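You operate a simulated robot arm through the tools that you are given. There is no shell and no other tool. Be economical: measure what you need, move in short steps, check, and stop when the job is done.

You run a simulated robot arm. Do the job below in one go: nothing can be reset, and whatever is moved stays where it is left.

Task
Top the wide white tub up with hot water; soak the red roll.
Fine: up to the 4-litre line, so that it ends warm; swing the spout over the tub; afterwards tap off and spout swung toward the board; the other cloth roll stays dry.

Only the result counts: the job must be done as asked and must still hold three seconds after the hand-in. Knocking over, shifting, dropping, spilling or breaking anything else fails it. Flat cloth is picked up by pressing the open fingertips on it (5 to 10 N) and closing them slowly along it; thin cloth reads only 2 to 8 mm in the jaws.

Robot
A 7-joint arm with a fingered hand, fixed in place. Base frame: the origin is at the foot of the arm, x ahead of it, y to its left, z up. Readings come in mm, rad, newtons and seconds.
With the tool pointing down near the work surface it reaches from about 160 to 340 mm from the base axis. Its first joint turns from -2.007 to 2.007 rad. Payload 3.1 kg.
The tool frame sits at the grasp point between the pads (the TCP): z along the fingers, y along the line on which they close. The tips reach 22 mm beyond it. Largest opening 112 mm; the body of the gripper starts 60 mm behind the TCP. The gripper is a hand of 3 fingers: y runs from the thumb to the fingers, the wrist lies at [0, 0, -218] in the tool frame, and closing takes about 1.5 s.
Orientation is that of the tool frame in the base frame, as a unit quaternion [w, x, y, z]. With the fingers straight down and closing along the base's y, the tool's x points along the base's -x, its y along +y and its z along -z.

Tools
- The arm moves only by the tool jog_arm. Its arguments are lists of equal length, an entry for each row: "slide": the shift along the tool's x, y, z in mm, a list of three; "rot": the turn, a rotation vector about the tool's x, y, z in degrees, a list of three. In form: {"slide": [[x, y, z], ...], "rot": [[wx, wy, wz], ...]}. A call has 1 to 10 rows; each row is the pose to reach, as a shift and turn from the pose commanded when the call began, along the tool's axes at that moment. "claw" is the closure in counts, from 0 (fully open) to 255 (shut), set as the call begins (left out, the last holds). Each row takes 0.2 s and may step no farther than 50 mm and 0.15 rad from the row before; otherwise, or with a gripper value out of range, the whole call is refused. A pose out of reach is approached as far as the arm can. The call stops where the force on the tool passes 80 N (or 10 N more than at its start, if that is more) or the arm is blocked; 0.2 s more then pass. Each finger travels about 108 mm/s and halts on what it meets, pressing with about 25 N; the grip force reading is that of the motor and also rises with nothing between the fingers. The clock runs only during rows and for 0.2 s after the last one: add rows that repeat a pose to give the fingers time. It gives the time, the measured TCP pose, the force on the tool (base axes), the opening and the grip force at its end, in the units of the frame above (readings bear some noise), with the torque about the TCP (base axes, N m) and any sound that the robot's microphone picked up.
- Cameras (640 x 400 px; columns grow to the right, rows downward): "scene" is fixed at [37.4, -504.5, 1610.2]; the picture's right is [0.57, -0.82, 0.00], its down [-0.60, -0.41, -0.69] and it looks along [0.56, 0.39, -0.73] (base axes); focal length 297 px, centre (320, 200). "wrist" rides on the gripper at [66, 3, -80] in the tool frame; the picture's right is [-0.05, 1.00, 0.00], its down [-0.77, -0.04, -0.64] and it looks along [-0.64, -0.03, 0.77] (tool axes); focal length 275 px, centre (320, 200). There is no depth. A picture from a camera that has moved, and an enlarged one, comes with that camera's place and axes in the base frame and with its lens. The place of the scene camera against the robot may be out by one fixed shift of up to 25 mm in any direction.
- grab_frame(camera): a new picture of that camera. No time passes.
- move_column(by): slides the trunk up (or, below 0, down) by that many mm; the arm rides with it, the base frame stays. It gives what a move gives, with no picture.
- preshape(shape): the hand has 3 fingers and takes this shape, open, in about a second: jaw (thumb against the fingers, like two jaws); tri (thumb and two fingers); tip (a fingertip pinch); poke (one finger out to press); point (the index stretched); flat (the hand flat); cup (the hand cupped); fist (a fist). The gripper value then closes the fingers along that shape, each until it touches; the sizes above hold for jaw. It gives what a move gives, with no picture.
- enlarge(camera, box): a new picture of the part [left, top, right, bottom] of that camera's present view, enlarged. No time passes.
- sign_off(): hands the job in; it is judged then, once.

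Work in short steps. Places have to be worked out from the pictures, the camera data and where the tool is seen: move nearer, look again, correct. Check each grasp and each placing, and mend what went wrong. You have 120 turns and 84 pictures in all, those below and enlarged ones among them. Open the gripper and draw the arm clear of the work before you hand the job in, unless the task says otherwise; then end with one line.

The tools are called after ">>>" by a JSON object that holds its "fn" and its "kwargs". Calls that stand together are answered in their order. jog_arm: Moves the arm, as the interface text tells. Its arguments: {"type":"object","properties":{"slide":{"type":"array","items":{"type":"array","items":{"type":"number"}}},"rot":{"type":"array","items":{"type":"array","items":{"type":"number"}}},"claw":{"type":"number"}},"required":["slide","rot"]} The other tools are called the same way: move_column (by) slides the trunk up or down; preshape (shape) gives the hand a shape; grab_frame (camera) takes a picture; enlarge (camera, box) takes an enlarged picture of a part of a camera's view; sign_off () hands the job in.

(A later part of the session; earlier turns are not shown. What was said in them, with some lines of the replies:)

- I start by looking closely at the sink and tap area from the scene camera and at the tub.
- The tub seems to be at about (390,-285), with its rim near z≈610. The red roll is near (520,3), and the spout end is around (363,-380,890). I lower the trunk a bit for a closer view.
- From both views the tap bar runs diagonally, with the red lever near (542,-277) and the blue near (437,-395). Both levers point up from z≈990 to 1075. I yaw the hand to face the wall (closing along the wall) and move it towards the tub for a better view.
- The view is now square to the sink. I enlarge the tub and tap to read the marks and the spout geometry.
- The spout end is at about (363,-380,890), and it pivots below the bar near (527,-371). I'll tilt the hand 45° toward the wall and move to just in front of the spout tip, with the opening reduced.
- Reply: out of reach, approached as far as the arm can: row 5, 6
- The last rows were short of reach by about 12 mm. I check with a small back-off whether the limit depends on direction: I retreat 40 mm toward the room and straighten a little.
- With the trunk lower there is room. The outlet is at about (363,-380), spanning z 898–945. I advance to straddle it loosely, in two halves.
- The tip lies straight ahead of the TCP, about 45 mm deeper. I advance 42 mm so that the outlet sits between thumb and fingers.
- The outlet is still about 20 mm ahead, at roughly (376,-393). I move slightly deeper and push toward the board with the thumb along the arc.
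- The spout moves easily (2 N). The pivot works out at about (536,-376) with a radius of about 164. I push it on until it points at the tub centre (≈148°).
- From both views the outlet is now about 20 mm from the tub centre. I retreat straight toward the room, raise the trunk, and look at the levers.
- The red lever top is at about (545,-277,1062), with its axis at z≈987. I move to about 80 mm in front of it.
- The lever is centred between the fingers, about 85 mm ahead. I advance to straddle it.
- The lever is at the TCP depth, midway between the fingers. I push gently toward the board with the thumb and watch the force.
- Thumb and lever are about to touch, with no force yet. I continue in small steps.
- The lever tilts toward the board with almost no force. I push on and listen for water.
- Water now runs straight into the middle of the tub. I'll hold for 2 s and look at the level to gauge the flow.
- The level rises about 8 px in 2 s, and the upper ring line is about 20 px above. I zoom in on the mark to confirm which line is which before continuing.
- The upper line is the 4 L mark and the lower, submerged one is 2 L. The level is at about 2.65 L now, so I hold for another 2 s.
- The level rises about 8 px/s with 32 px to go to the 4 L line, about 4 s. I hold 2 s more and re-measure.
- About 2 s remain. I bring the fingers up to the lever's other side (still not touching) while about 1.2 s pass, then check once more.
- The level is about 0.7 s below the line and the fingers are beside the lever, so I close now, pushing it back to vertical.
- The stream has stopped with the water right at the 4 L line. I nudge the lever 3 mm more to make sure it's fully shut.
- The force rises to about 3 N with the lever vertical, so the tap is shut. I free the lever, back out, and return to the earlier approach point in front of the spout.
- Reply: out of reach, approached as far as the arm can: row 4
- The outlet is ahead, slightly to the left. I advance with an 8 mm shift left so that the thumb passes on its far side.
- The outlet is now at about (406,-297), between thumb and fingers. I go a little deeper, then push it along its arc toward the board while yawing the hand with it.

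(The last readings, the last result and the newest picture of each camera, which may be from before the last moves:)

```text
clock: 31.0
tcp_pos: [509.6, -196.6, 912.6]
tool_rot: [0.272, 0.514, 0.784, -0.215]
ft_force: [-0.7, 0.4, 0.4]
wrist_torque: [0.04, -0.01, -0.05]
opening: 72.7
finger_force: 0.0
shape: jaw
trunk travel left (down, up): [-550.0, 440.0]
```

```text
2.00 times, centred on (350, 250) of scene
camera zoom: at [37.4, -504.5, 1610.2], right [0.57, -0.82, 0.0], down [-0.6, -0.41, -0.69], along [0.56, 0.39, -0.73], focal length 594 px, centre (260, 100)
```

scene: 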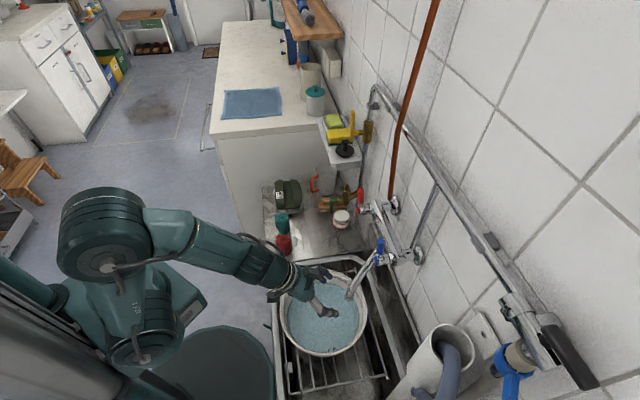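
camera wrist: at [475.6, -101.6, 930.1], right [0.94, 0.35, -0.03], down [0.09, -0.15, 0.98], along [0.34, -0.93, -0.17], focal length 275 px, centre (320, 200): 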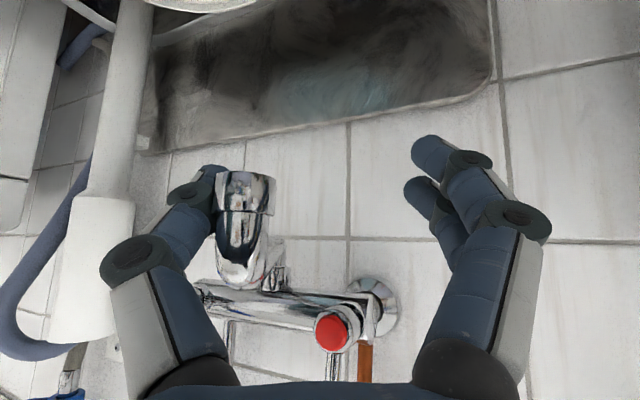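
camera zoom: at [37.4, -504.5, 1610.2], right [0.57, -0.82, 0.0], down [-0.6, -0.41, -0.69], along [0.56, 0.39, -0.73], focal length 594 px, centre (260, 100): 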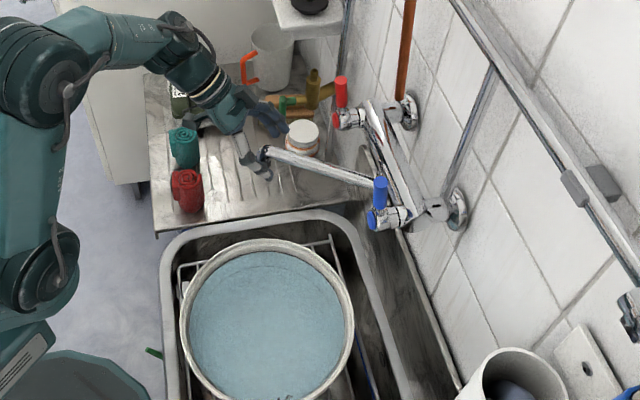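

The spout is at about 109° now, clear of the tub. I push on to about 80° so that it points plainly toward the board.

>>> {"fn": "jog_arm", "kwargs": {"slide": [[-5, 19, 3], [-9, 39, 5], [-17, 58, 10], [-26, 78, 16]], "rot": [[2.4, 0.2, 2.8], [4.9, 0.4, 5.7], [7.3, 0.7, 8.5], [9.7, 0.9, 11.4]]}}

>>> {"fn": "grab_frame", "kwargs": {"camera": "wrist"}}

>>> {"fn": "enlarge", "kwargs": {"camera": "scene", "box": [250, 150, 450, 350]}}

```text
clock: 32.0
tcp_pos: [588.4, -196.5, 911.8]
tool_rot: [0.238, 0.614, 0.71, -0.25]
ft_force: [-23.9, 2.5, -12.4]
wrist_torque: [0.03, -0.88, -0.18]
opening: 75.9
finger_force: 0.1
shape: jaw
trunk travel left (down, up): [-550.0, 440.0]
```

```text
41 pictures are left
camera wrist: at [581.5, -94.9, 930.7], right [1.0, 0.09, -0.03], down [0.05, -0.17, 0.98], along [0.08, -0.98, -0.18], focal length 275 px, centre (320, 200)
```

wrist: 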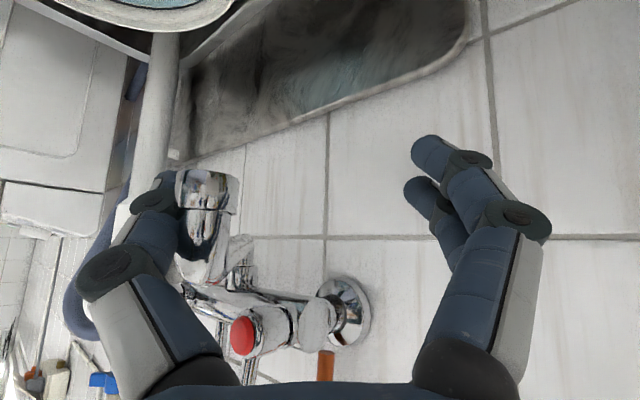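

```text
2.00 times, centred on (350, 250) of scene
camera zoom: at [37.4, -504.5, 1610.2], right [0.57, -0.82, 0.0], down [-0.6, -0.41, -0.69], along [0.56, 0.39, -0.73], focal length 594 px, centre (260, 100)
```

zoom: 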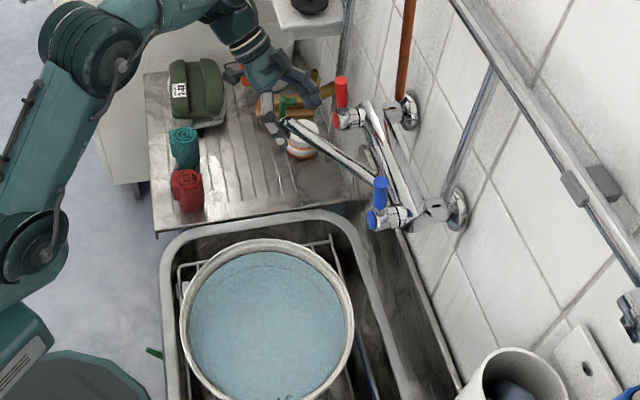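

The spout reached its stop (24 N) at about 85°, so it's fully toward the board. I release the pressure, back straight out, and check that it stays.

>>> {"fn": "jog_arm", "kwargs": {"slide": [[0, -12, 0], [18, -11, -15], [36, -6, -30], [53, -3, -45], [75, 0, -64]], "rot": [[0, 0, 0], [0, 0, 0], [0, 0, 0], [0, 0, 0], [0, 0, 0]]}}

>>> {"fn": "grab_frame", "kwargs": {"camera": "wrist"}}

>>> {"fn": "enlarge", "kwargs": {"camera": "scene", "box": [250, 150, 450, 350]}}

```text
clock: 33.2
tcp_pos: [579.4, -97.8, 911.8]
tool_rot: [0.241, 0.612, 0.711, -0.248]
ft_force: [0.7, -0.1, -1.1]
wrist_torque: [-0.02, 0.0, -0.01]
opening: 72.7
finger_force: 0.1
shape: jaw
trunk travel left (down, up): [-550.0, 440.0]
```

```text
39 pictures are left
camera wrist: at [572.1, 4.3, 929.7], right [1.0, 0.09, -0.03], down [0.04, -0.17, 0.98], along [0.09, -0.98, -0.17], focal length 275 px, centre (320, 200)
```

wrist: 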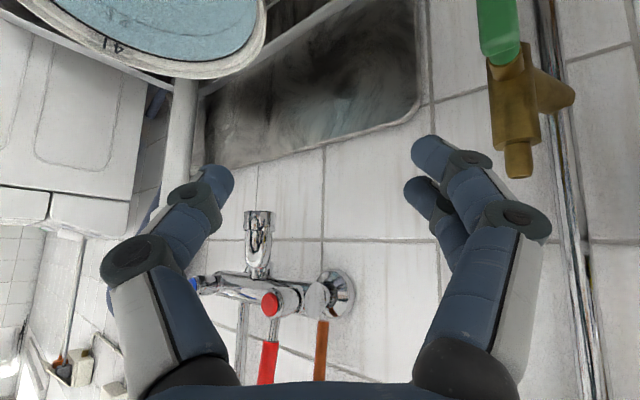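

```text
2.00 times, centred on (350, 250) of scene
camera zoom: at [37.4, -504.5, 1610.2], right [0.57, -0.82, 0.0], down [-0.6, -0.41, -0.69], along [0.56, 0.39, -0.73], focal length 594 px, centre (260, 100)
```

zoom: 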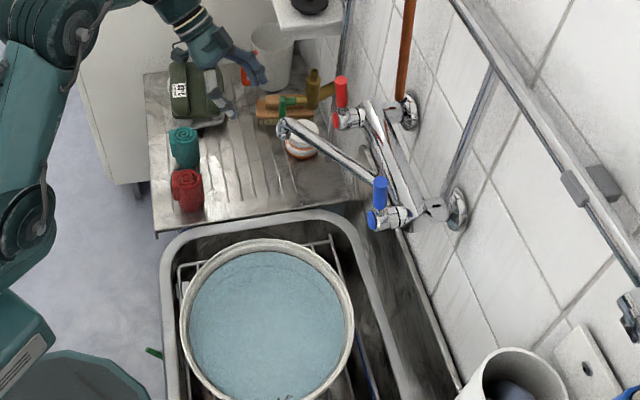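

The spout stays toward the board and the lever is upright. Next is the red roll: I untilt the hand and draw it back over the board, well above everything.

>>> {"fn": "jog_arm", "kwargs": {"slide": [[14, -18, -11], [29, -36, -21], [43, -54, -32], [58, -72, -43], [72, -90, -54]], "rot": [[0, 8, 0], [0, 16, 0], [0, 24, 0], [0, 32, 0], [0, 40, 0]], "claw": 0}}

```text
clock: 34.4
tcp_pos: [479.5, -20.5, 912.6]
tool_rot: [-0.018, 0.659, 0.751, -0.023]
ft_force: [0.5, 0.1, -0.9]
wrist_torque: [0.02, 0.01, 0.0]
opening: 112.0
finger_force: 0.2
shape: jaw
trunk travel left (down, up): [-550.0, 440.0]
```

The hand now points down over the board. I turn it (in two calls) so that it closes across the line joining the two rolls.

>>> {"fn": "jog_arm", "kwargs": {"slide": [[0, 0, 0], [0, 0, 0], [0, 0, 0], [0, 0, 0], [0, 0, 0], [0, 0, 0], [0, 0, 0], [0, 0, 0], [0, 0, 0], [0, 0, 0]], "rot": [[0, 0, -8.3], [0, 0, -16.6], [0, 0, -24.9], [0, 0, -33.2], [0, 0, -41.5], [0, 0, -49.8], [0, 0, -58.1], [0, 0, -66.4], [0, 0, -74.7], [0, 0, -83]]}}

>>> {"fn": "jog_arm", "kwargs": {"slide": [[0, 0, 0], [0, 0, 0], [0, 0, 0], [0, 0, 0], [0, 0, 0]], "rot": [[0, 0, -8.2], [0, 0, -16.4], [0, 0, -24.6], [0, 0, -32.8], [0, 0, -41]]}}

>>> {"fn": "grab_frame", "kwargs": {"camera": "wrist"}}

```text
clock: 36.6
tcp_pos: [479.0, -20.5, 911.6]
tool_rot: [-0.029, -0.006, 1.0, -0.007]
ft_force: [-0.4, -0.2, -0.2]
wrist_torque: [0.0, -0.02, 0.0]
opening: 111.9
finger_force: 0.0
shape: jaw
trunk travel left (down, up): [-550.0, 440.0]
```

```text
clock: 37.8
tcp_pos: [477.0, -21.7, 912.1]
tool_rot: [-0.029, -0.355, 0.934, 0.004]
ft_force: [0.0, 0.6, 0.8]
wrist_torque: [0.01, -0.04, 0.01]
opening: 112.1
finger_force: 0.0
shape: jaw
trunk travel left (down, up): [-550.0, 440.0]
```

```text
37 pictures are left
camera wrist: at [432.8, -62.1, 996.0], right [-0.63, 0.78, 0.03], down [0.64, 0.49, 0.59], along [0.45, 0.39, -0.8], focal length 275 px, centre (320, 200)
```

wrist: 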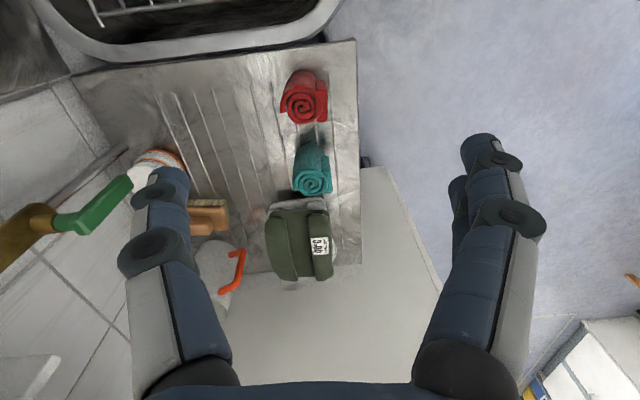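

The red roll stands upright with its top near (520,-6,660), and the teal roll is about 110 mm away. I level the hand and descend over the red roll to z≈760.

>>> {"fn": "jog_arm", "kwargs": {"slide": [[-12, -5, 37], [-24, -10, 75], [-36, -14, 112], [-48, -19, 150]], "rot": [[0.4, -0.7, 0], [0.7, -1.4, 0], [1.1, -2.1, 0], [1.5, -2.8, 0]]}}

>>> {"fn": "grab_frame", "kwargs": {"camera": "wrist"}}

>>> {"fn": "grab_frame", "kwargs": {"camera": "scene"}}

```text
clock: 38.8
tcp_pos: [519.6, -5.1, 758.4]
tool_rot: [-0.002, -0.353, 0.935, 0.001]
ft_force: [-0.4, -0.4, 0.3]
wrist_torque: [0.02, 0.01, 0.02]
opening: 111.9
finger_force: 0.0
shape: jaw
trunk travel left (down, up): [-550.0, 440.0]
```

```text
36 pictures are left
camera wrist: at [469.9, -47.4, 839.2], right [-0.63, 0.78, 0.0], down [0.6, 0.48, 0.63], along [0.49, 0.4, -0.77], focal length 275 px, centre (320, 200)
```

wrist: 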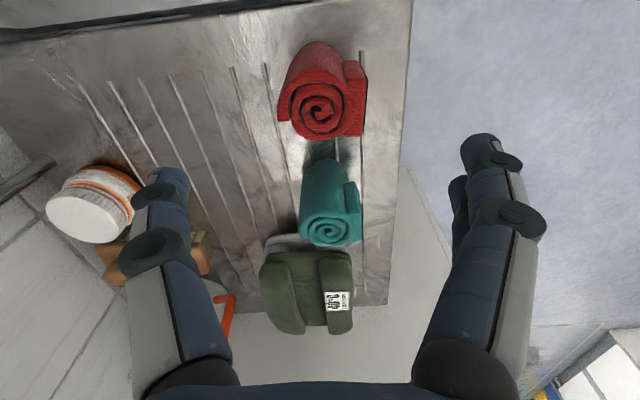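

```text
35 pictures are left
```

scene: 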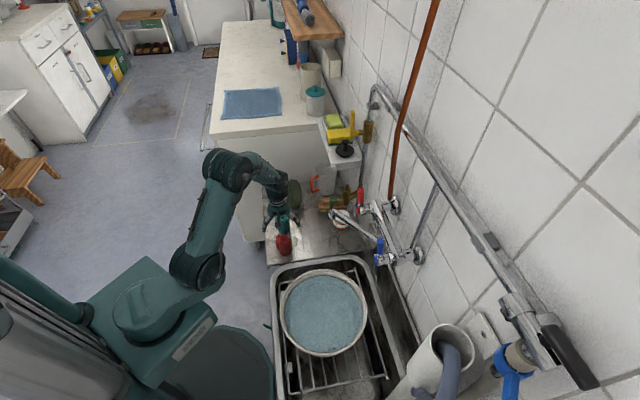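

The hand is centred over the roll (top ≈40 mm round plus a flap, z≈670). I descend 60 mm with open fingers and check.

>>> {"fn": "jog_arm", "kwargs": {"slide": [[0, 0, 30], [0, 0, 60]], "rot": [[0, 0, 0], [0, 0, 0]]}}

>>> {"fn": "grab_frame", "kwargs": {"camera": "wrist"}}

```text
clock: 39.4
tcp_pos: [518.1, -5.2, 699.5]
tool_rot: [-0.002, -0.353, 0.935, 0.001]
ft_force: [0.0, -0.1, 0.7]
wrist_torque: [0.01, -0.02, -0.01]
opening: 111.7
finger_force: 0.1
shape: jaw
trunk travel left (down, up): [-550.0, 440.0]
```

```text
34 pictures are left
camera wrist: at [468.1, -46.8, 779.6], right [-0.63, 0.78, 0.0], down [0.6, 0.48, 0.63], along [0.49, 0.4, -0.77], focal length 275 px, centre (320, 200)
```

wrist: 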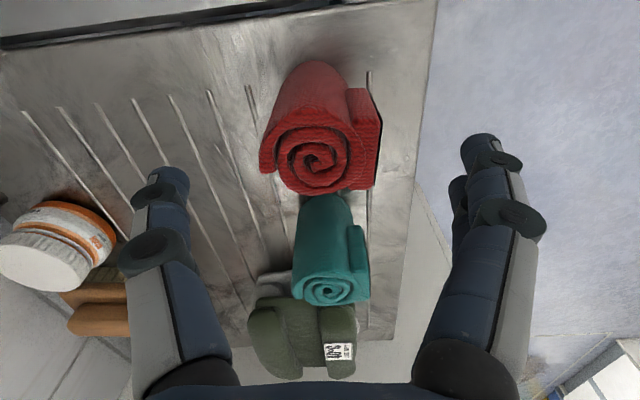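

The roll is centred (top z≈672, base ≈590). I descend 55 mm so the tips come alongside its middle, then close gently.

>>> {"fn": "jog_arm", "kwargs": {"slide": [[-2, 0, 28], [-3, 0, 56]], "rot": [[0, 0, 0], [0, 0, 0]]}}

>>> {"fn": "jog_arm", "kwargs": {"slide": [[0, 0, 0], [0, 0, 0], [0, 0, 0], [0, 0, 0], [0, 0, 0], [0, 0, 0]], "rot": [[0, 0, 0], [0, 0, 0], [0, 0, 0], [0, 0, 0], [0, 0, 0], [0, 0, 0]], "claw": 200}}

>>> {"fn": "grab_frame", "kwargs": {"camera": "wrist"}}

```text
clock: 40.0
tcp_pos: [522.6, -3.5, 643.2]
tool_rot: [-0.002, -0.354, 0.935, 0.0]
ft_force: [-0.3, -0.3, -1.3]
wrist_torque: [-0.03, 0.01, -0.01]
opening: 111.9
finger_force: 0.1
shape: jaw
trunk travel left (down, up): [-550.0, 440.0]
```

```text
clock: 41.4
tcp_pos: [520.7, -4.9, 641.5]
tool_rot: [-0.002, -0.353, 0.936, 0.0]
ft_force: [-0.2, 0.3, -0.4]
wrist_torque: [-0.02, 0.0, 0.01]
opening: 43.0
finger_force: 24.8
shape: jaw
trunk travel left (down, up): [-550.0, 440.0]
```

```text
33 pictures are left
camera wrist: at [472.3, -45.7, 723.2], right [-0.63, 0.78, 0.0], down [0.6, 0.48, 0.63], along [0.49, 0.4, -0.77], focal length 275 px, centre (320, 200)
```

wrist: 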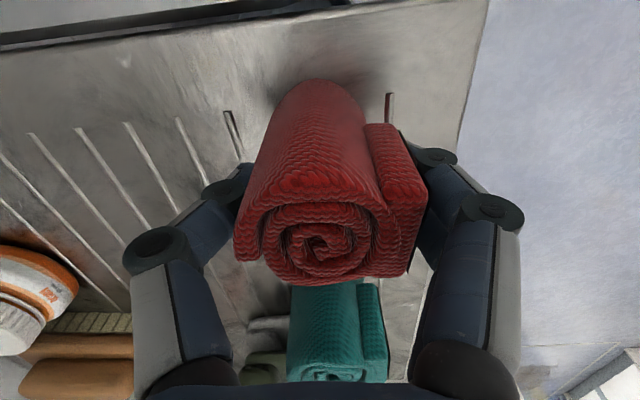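

The roll is held (43 mm, 25 N). I lift it straight up 130 mm.

>>> {"fn": "jog_arm", "kwargs": {"slide": [[0, 0, -20], [0, 0, -55], [0, 0, -90], [0, 0, -130]], "rot": [[0, 0, 0], [0, 0, 0], [0, 0, 0], [0, 0, 0]]}}

>>> {"fn": "grab_frame", "kwargs": {"camera": "wrist"}}

```text
clock: 42.4
tcp_pos: [521.6, -3.3, 774.3]
tool_rot: [-0.003, -0.353, 0.935, 0.001]
ft_force: [-0.1, -0.2, -1.5]
wrist_torque: [-0.01, 0.01, 0.0]
opening: 42.4
finger_force: 25.1
shape: jaw
trunk travel left (down, up): [-550.0, 440.0]
```

```text
32 pictures are left
camera wrist: at [471.1, -44.8, 854.7], right [-0.63, 0.78, 0.0], down [0.6, 0.48, 0.63], along [0.49, 0.4, -0.77], focal length 275 px, centre (320, 200)
```

wrist: 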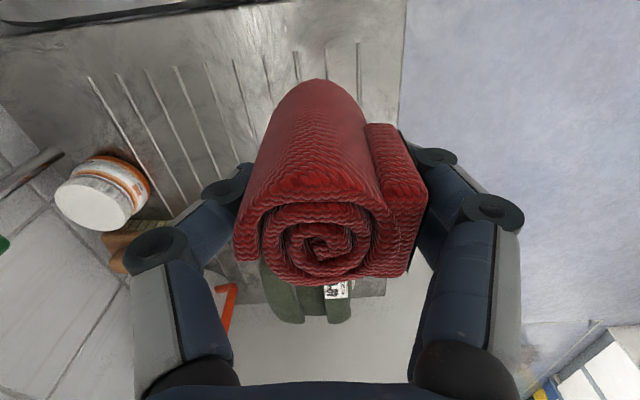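

The roll hangs securely and the lift is clean. I carry it over to above the tub centre.

>>> {"fn": "jog_arm", "kwargs": {"slide": [[36, -15, 0], [72, -29, 0], [107, -44, 0], [143, -58, 0], [179, -73, 0], [214, -88, 0], [250, -102, 0], [286, -117, 0]], "rot": [[0, 0, 0], [0, 0, 0], [0, 0, 0], [0, 0, 0], [0, 0, 0], [0, 0, 0], [0, 0, 0], [0, 0, 0]]}}

>>> {"fn": "grab_frame", "kwargs": {"camera": "wrist"}}

>>> {"fn": "enlarge", "kwargs": {"camera": "scene", "box": [230, 170, 430, 370]}}

```text
clock: 44.2
tcp_pos: [383.4, -280.1, 773.7]
tool_rot: [-0.002, -0.354, 0.935, 0.0]
ft_force: [0.3, 0.1, -2.5]
wrist_torque: [-0.03, 0.02, 0.01]
opening: 42.4
finger_force: 25.2
shape: jaw
trunk travel left (down, up): [-550.0, 440.0]
```

```text
31 pictures are left
camera wrist: at [333.2, -321.5, 854.7], right [-0.63, 0.78, 0.0], down [0.6, 0.48, 0.63], along [0.49, 0.4, -0.77], focal length 275 px, centre (320, 200)
```

wrist: 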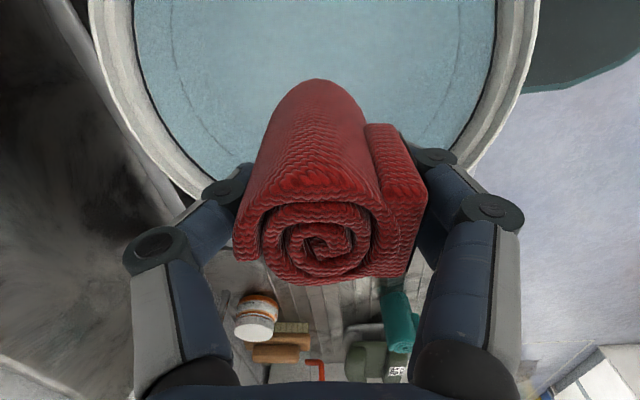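

```text
2.00 times, centred on (330, 270) of scene
camera zoom: at [37.4, -504.5, 1610.2], right [0.57, -0.82, 0.0], down [-0.6, -0.41, -0.69], along [0.56, 0.39, -0.73], focal length 594 px, centre (300, 60)
```

zoom: 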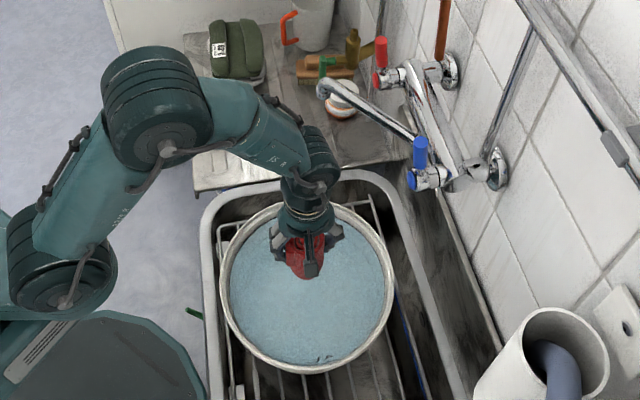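

The roll hangs over the tub within about 20 mm of its centre. I lower it slowly toward the water, watching the force.

>>> {"fn": "jog_arm", "kwargs": {"slide": [[0, 0, 25], [0, 0, 50], [0, 0, 75], [0, 0, 100], [0, 0, 120], [0, 0, 135]], "rot": [[0, 0, 0], [0, 0, 0], [0, 0, 0], [0, 0, 0], [0, 0, 0], [0, 0, 0]]}}

>>> {"fn": "grab_frame", "kwargs": {"camera": "wrist"}}

>>> {"fn": "enlarge", "kwargs": {"camera": "scene", "box": [260, 240, 390, 370]}}

```text
clock: 45.6
tcp_pos: [383.6, -280.7, 639.0]
tool_rot: [-0.002, -0.353, 0.936, 0.0]
ft_force: [-0.1, 0.2, -0.2]
wrist_torque: [-0.01, -0.04, -0.04]
opening: 42.2
finger_force: 24.8
shape: jaw
trunk travel left (down, up): [-550.0, 440.0]
```

```text
29 pictures are left
camera wrist: at [333.7, -321.7, 718.9], right [-0.63, 0.78, 0.0], down [0.6, 0.48, 0.63], along [0.49, 0.4, -0.77], focal length 275 px, centre (320, 200)
```

wrist: 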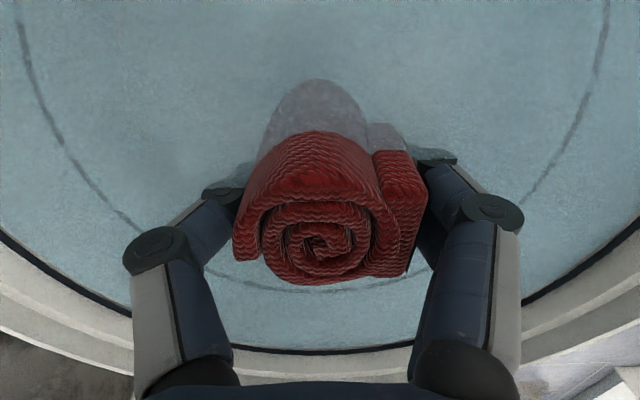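

```text
3.08 times, centred on (325, 305) of scene
camera zoom: at [37.4, -504.5, 1610.2], right [0.57, -0.82, 0.0], down [-0.6, -0.41, -0.69], along [0.56, 0.39, -0.73], focal length 914 px, centre (305, -123)
```

zoom: 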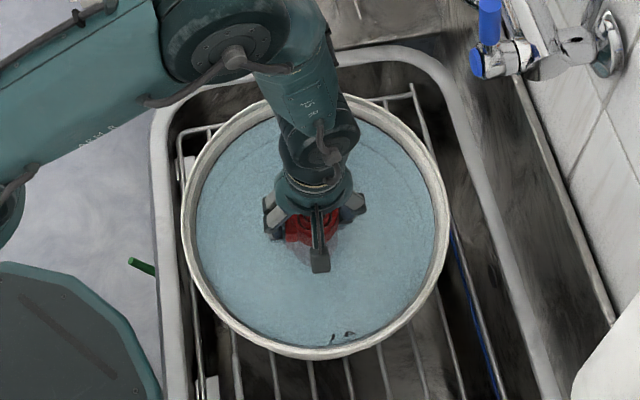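

The roll is half under (water surface ≈640). I lower it slowly by another 40 mm so it's fully immersed, watching for contact with the floor.

>>> {"fn": "jog_arm", "kwargs": {"slide": [[0, 0, 8], [0, 0, 16], [0, 0, 24], [0, 0, 32], [0, 0, 38]], "rot": [[0, 0, 0], [0, 0, 0], [0, 0, 0], [0, 0, 0], [0, 0, 0]]}}

>>> {"fn": "grab_frame", "kwargs": {"camera": "wrist"}}

```text
clock: 46.8
tcp_pos: [382.4, -279.3, 603.5]
tool_rot: [0.0, -0.354, 0.935, -0.004]
ft_force: [4.6, 1.8, 40.6]
wrist_torque: [0.0, -0.09, 0.13]
opening: 44.7
finger_force: 24.6
shape: jaw
trunk travel left (down, up): [-550.0, 440.0]
```

```text
27 pictures are left
camera wrist: at [332.9, -321.0, 684.0], right [-0.63, 0.78, -0.01], down [0.6, 0.49, 0.63], along [0.5, 0.39, -0.77], focal length 275 px, centre (320, 200)
```

wrist: 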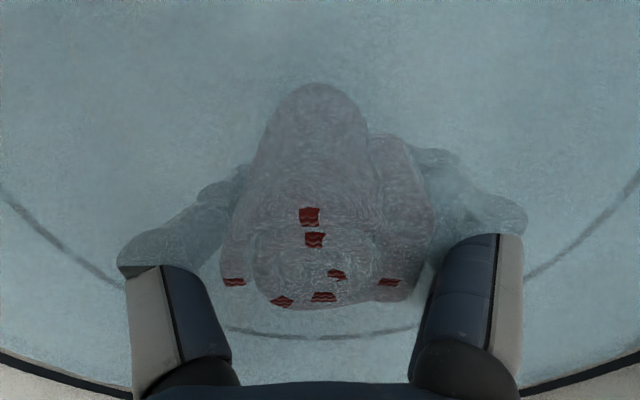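

The roll touched the tub floor (40 N) and is practically submerged. I ease up 3 mm to drop the force, then open the fingers.

>>> {"fn": "jog_arm", "kwargs": {"slide": [[0, 0, -4], [0, 0, -4]], "rot": [[0, 0, 0], [0, 0, 0]]}}

>>> {"fn": "jog_arm", "kwargs": {"slide": [[0, 0, 0], [0, 0, 0], [0, 0, 0], [0, 0, 0], [0, 0, 0], [0, 0, 0]], "rot": [[0, 0, 0], [0, 0, 0], [0, 0, 0], [0, 0, 0], [0, 0, 0], [0, 0, 0]], "claw": 60}}

>>> {"fn": "grab_frame", "kwargs": {"camera": "wrist"}}

```text
clock: 47.4
tcp_pos: [380.9, -280.9, 605.2]
tool_rot: [-0.002, -0.354, 0.935, -0.001]
ft_force: [8.6, 2.9, 19.9]
wrist_torque: [-0.04, -0.19, 0.03]
opening: 44.7
finger_force: 25.1
shape: jaw
trunk travel left (down, up): [-550.0, 440.0]
```

```text
clock: 48.8
tcp_pos: [383.2, -280.3, 605.3]
tool_rot: [-0.002, -0.353, 0.936, 0.0]
ft_force: [-0.5, 0.0, 0.3]
wrist_torque: [0.01, 0.02, 0.02]
opening: 85.4
finger_force: 0.0
shape: jaw
trunk travel left (down, up): [-550.0, 440.0]
```

```text
26 pictures are left
camera wrist: at [332.7, -322.4, 685.2], right [-0.63, 0.78, 0.0], down [0.6, 0.48, 0.63], along [0.49, 0.4, -0.77], focal length 275 px, centre (320, 200)
```

wrist: 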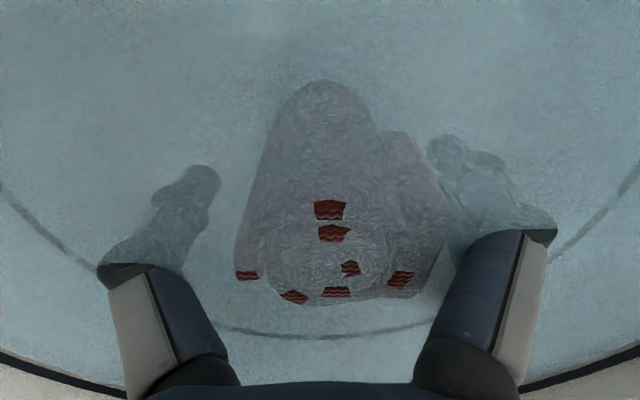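

The roll stands free in the water and the force is zero. I open fully and rise straight out.

>>> {"fn": "jog_arm", "kwargs": {"slide": [[0, 2, 0], [0, 3, 0], [0, 3, -10], [0, 3, -30], [0, 3, -60], [0, 3, -100], [0, 3, -140], [0, 3, -180]], "rot": [[0, 0, 0], [0, 0, 0], [0, 0, 0], [0, 0, 0], [0, 0, 0], [0, 0, 0], [0, 0, 0], [0, 0, 0]], "claw": 0}}

>>> {"fn": "grab_frame", "kwargs": {"camera": "wrist"}}

>>> {"fn": "enlarge", "kwargs": {"camera": "scene", "box": [260, 240, 390, 370]}}

```text
clock: 50.6
tcp_pos: [381.9, -278.7, 788.3]
tool_rot: [-0.001, -0.353, 0.936, 0.0]
ft_force: [-0.5, 0.8, -0.1]
wrist_torque: [0.01, -0.01, 0.01]
opening: 111.9
finger_force: 0.1
shape: jaw
trunk travel left (down, up): [-550.0, 440.0]
```

```text
25 pictures are left
camera wrist: at [330.9, -319.8, 867.9], right [-0.63, 0.78, 0.0], down [0.6, 0.48, 0.63], along [0.49, 0.4, -0.77], focal length 275 px, centre (320, 200)
```

wrist: 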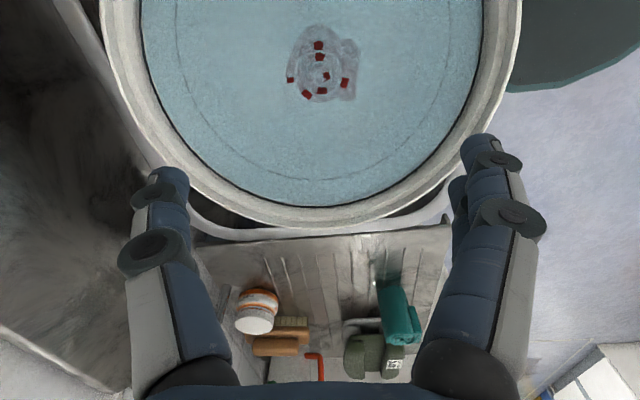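

```text
3.08 times, centred on (325, 305) of scene
camera zoom: at [37.4, -504.5, 1610.2], right [0.57, -0.82, 0.0], down [-0.6, -0.41, -0.69], along [0.56, 0.39, -0.73], focal length 914 px, centre (305, -123)
```

zoom: 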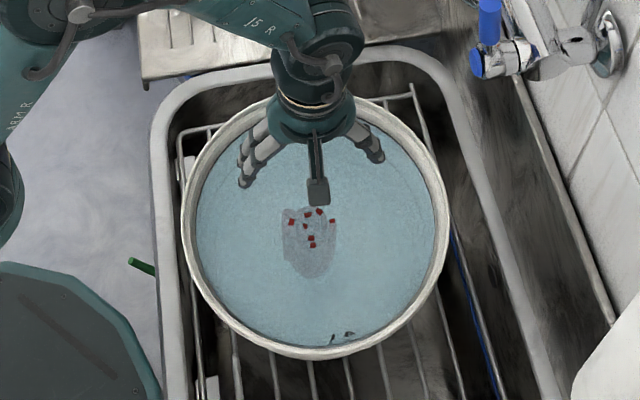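

The roll stands immersed with just flecks at the surface, and it's soaking. I raise the trunk and draw the wet hand back toward the base, away from the teal roll.

>>> {"fn": "move_column", "kwargs": {"by": 200}}

>>> {"fn": "jog_arm", "kwargs": {"slide": [[8, 40, 0], [16, 80, 0], [24, 120, 0], [31, 160, 0]], "rot": [[0, 0, 0], [0, 0, 0], [0, 0, 0], [0, 0, 0]]}}

>>> {"fn": "enlarge", "kwargs": {"camera": "scene", "box": [240, 160, 440, 360]}}

>>> {"fn": "enlarge", "kwargs": {"camera": "scene", "box": [275, 260, 375, 360]}}

```text
clock: 52.8
tcp_pos: [380.8, -277.8, 986.6]
tool_rot: [-0.002, -0.354, 0.935, 0.0]
ft_force: [-1.4, -0.5, -0.9]
wrist_torque: [0.02, -0.02, -0.01]
opening: 112.0
finger_force: 0.1
shape: jaw
trunk travel left (down, up): [-750.0, 240.0]
```

```text
clock: 53.8
tcp_pos: [250.9, -179.0, 987.7]
tool_rot: [-0.002, -0.352, 0.936, -0.001]
ft_force: [0.7, 0.0, -0.9]
wrist_torque: [-0.04, 0.0, -0.03]
opening: 111.8
finger_force: 0.1
shape: jaw
trunk travel left (down, up): [-750.0, 240.0]
```

```text
2.00 times, centred on (340, 260) of scene
camera zoom: at [37.4, -504.5, 1610.2], right [0.57, -0.82, 0.0], down [-0.6, -0.41, -0.69], along [0.56, 0.39, -0.73], focal length 594 px, centre (280, 80)
```

zoom: 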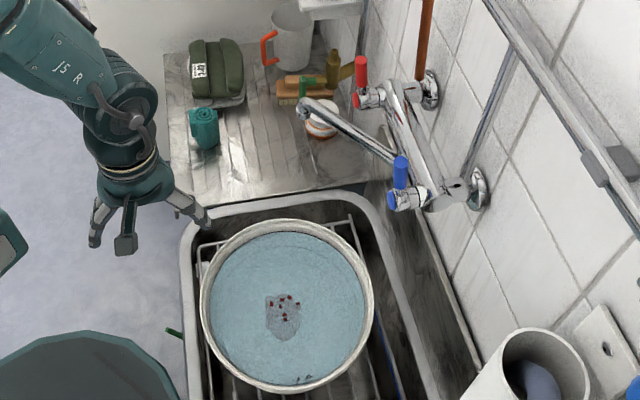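

```text
4.00 times, centred on (325, 310) of scene
camera zoom: at [37.4, -504.5, 1610.2], right [0.57, -0.82, 0.0], down [-0.6, -0.41, -0.69], along [0.56, 0.39, -0.73], focal length 1188 px, centre (300, -240)
```

zoom: 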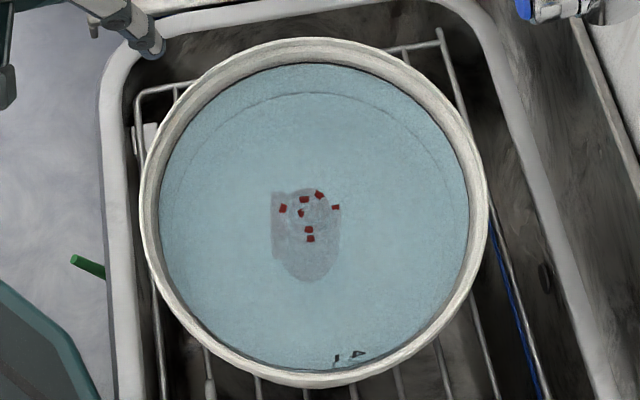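

Everything is in place: the water is at the 4 L line, the red roll is immersed, both levers are upright and shut with no drip, and the spout points to the board. The teal roll hasn't been touched and the arm is clear, so I hand in.

>>> {"fn": "sign_off", "kwargs": {}}

```text
The job is handed in.
```

The tub is filled with hot water to the 4-litre line and the red roll is soaking in it, standing upright with just flecks of its top at the surface. The tap is off, the spout is swung toward the board as far as it goes, and the teal roll was not touched. I had no way to read the water temperature.
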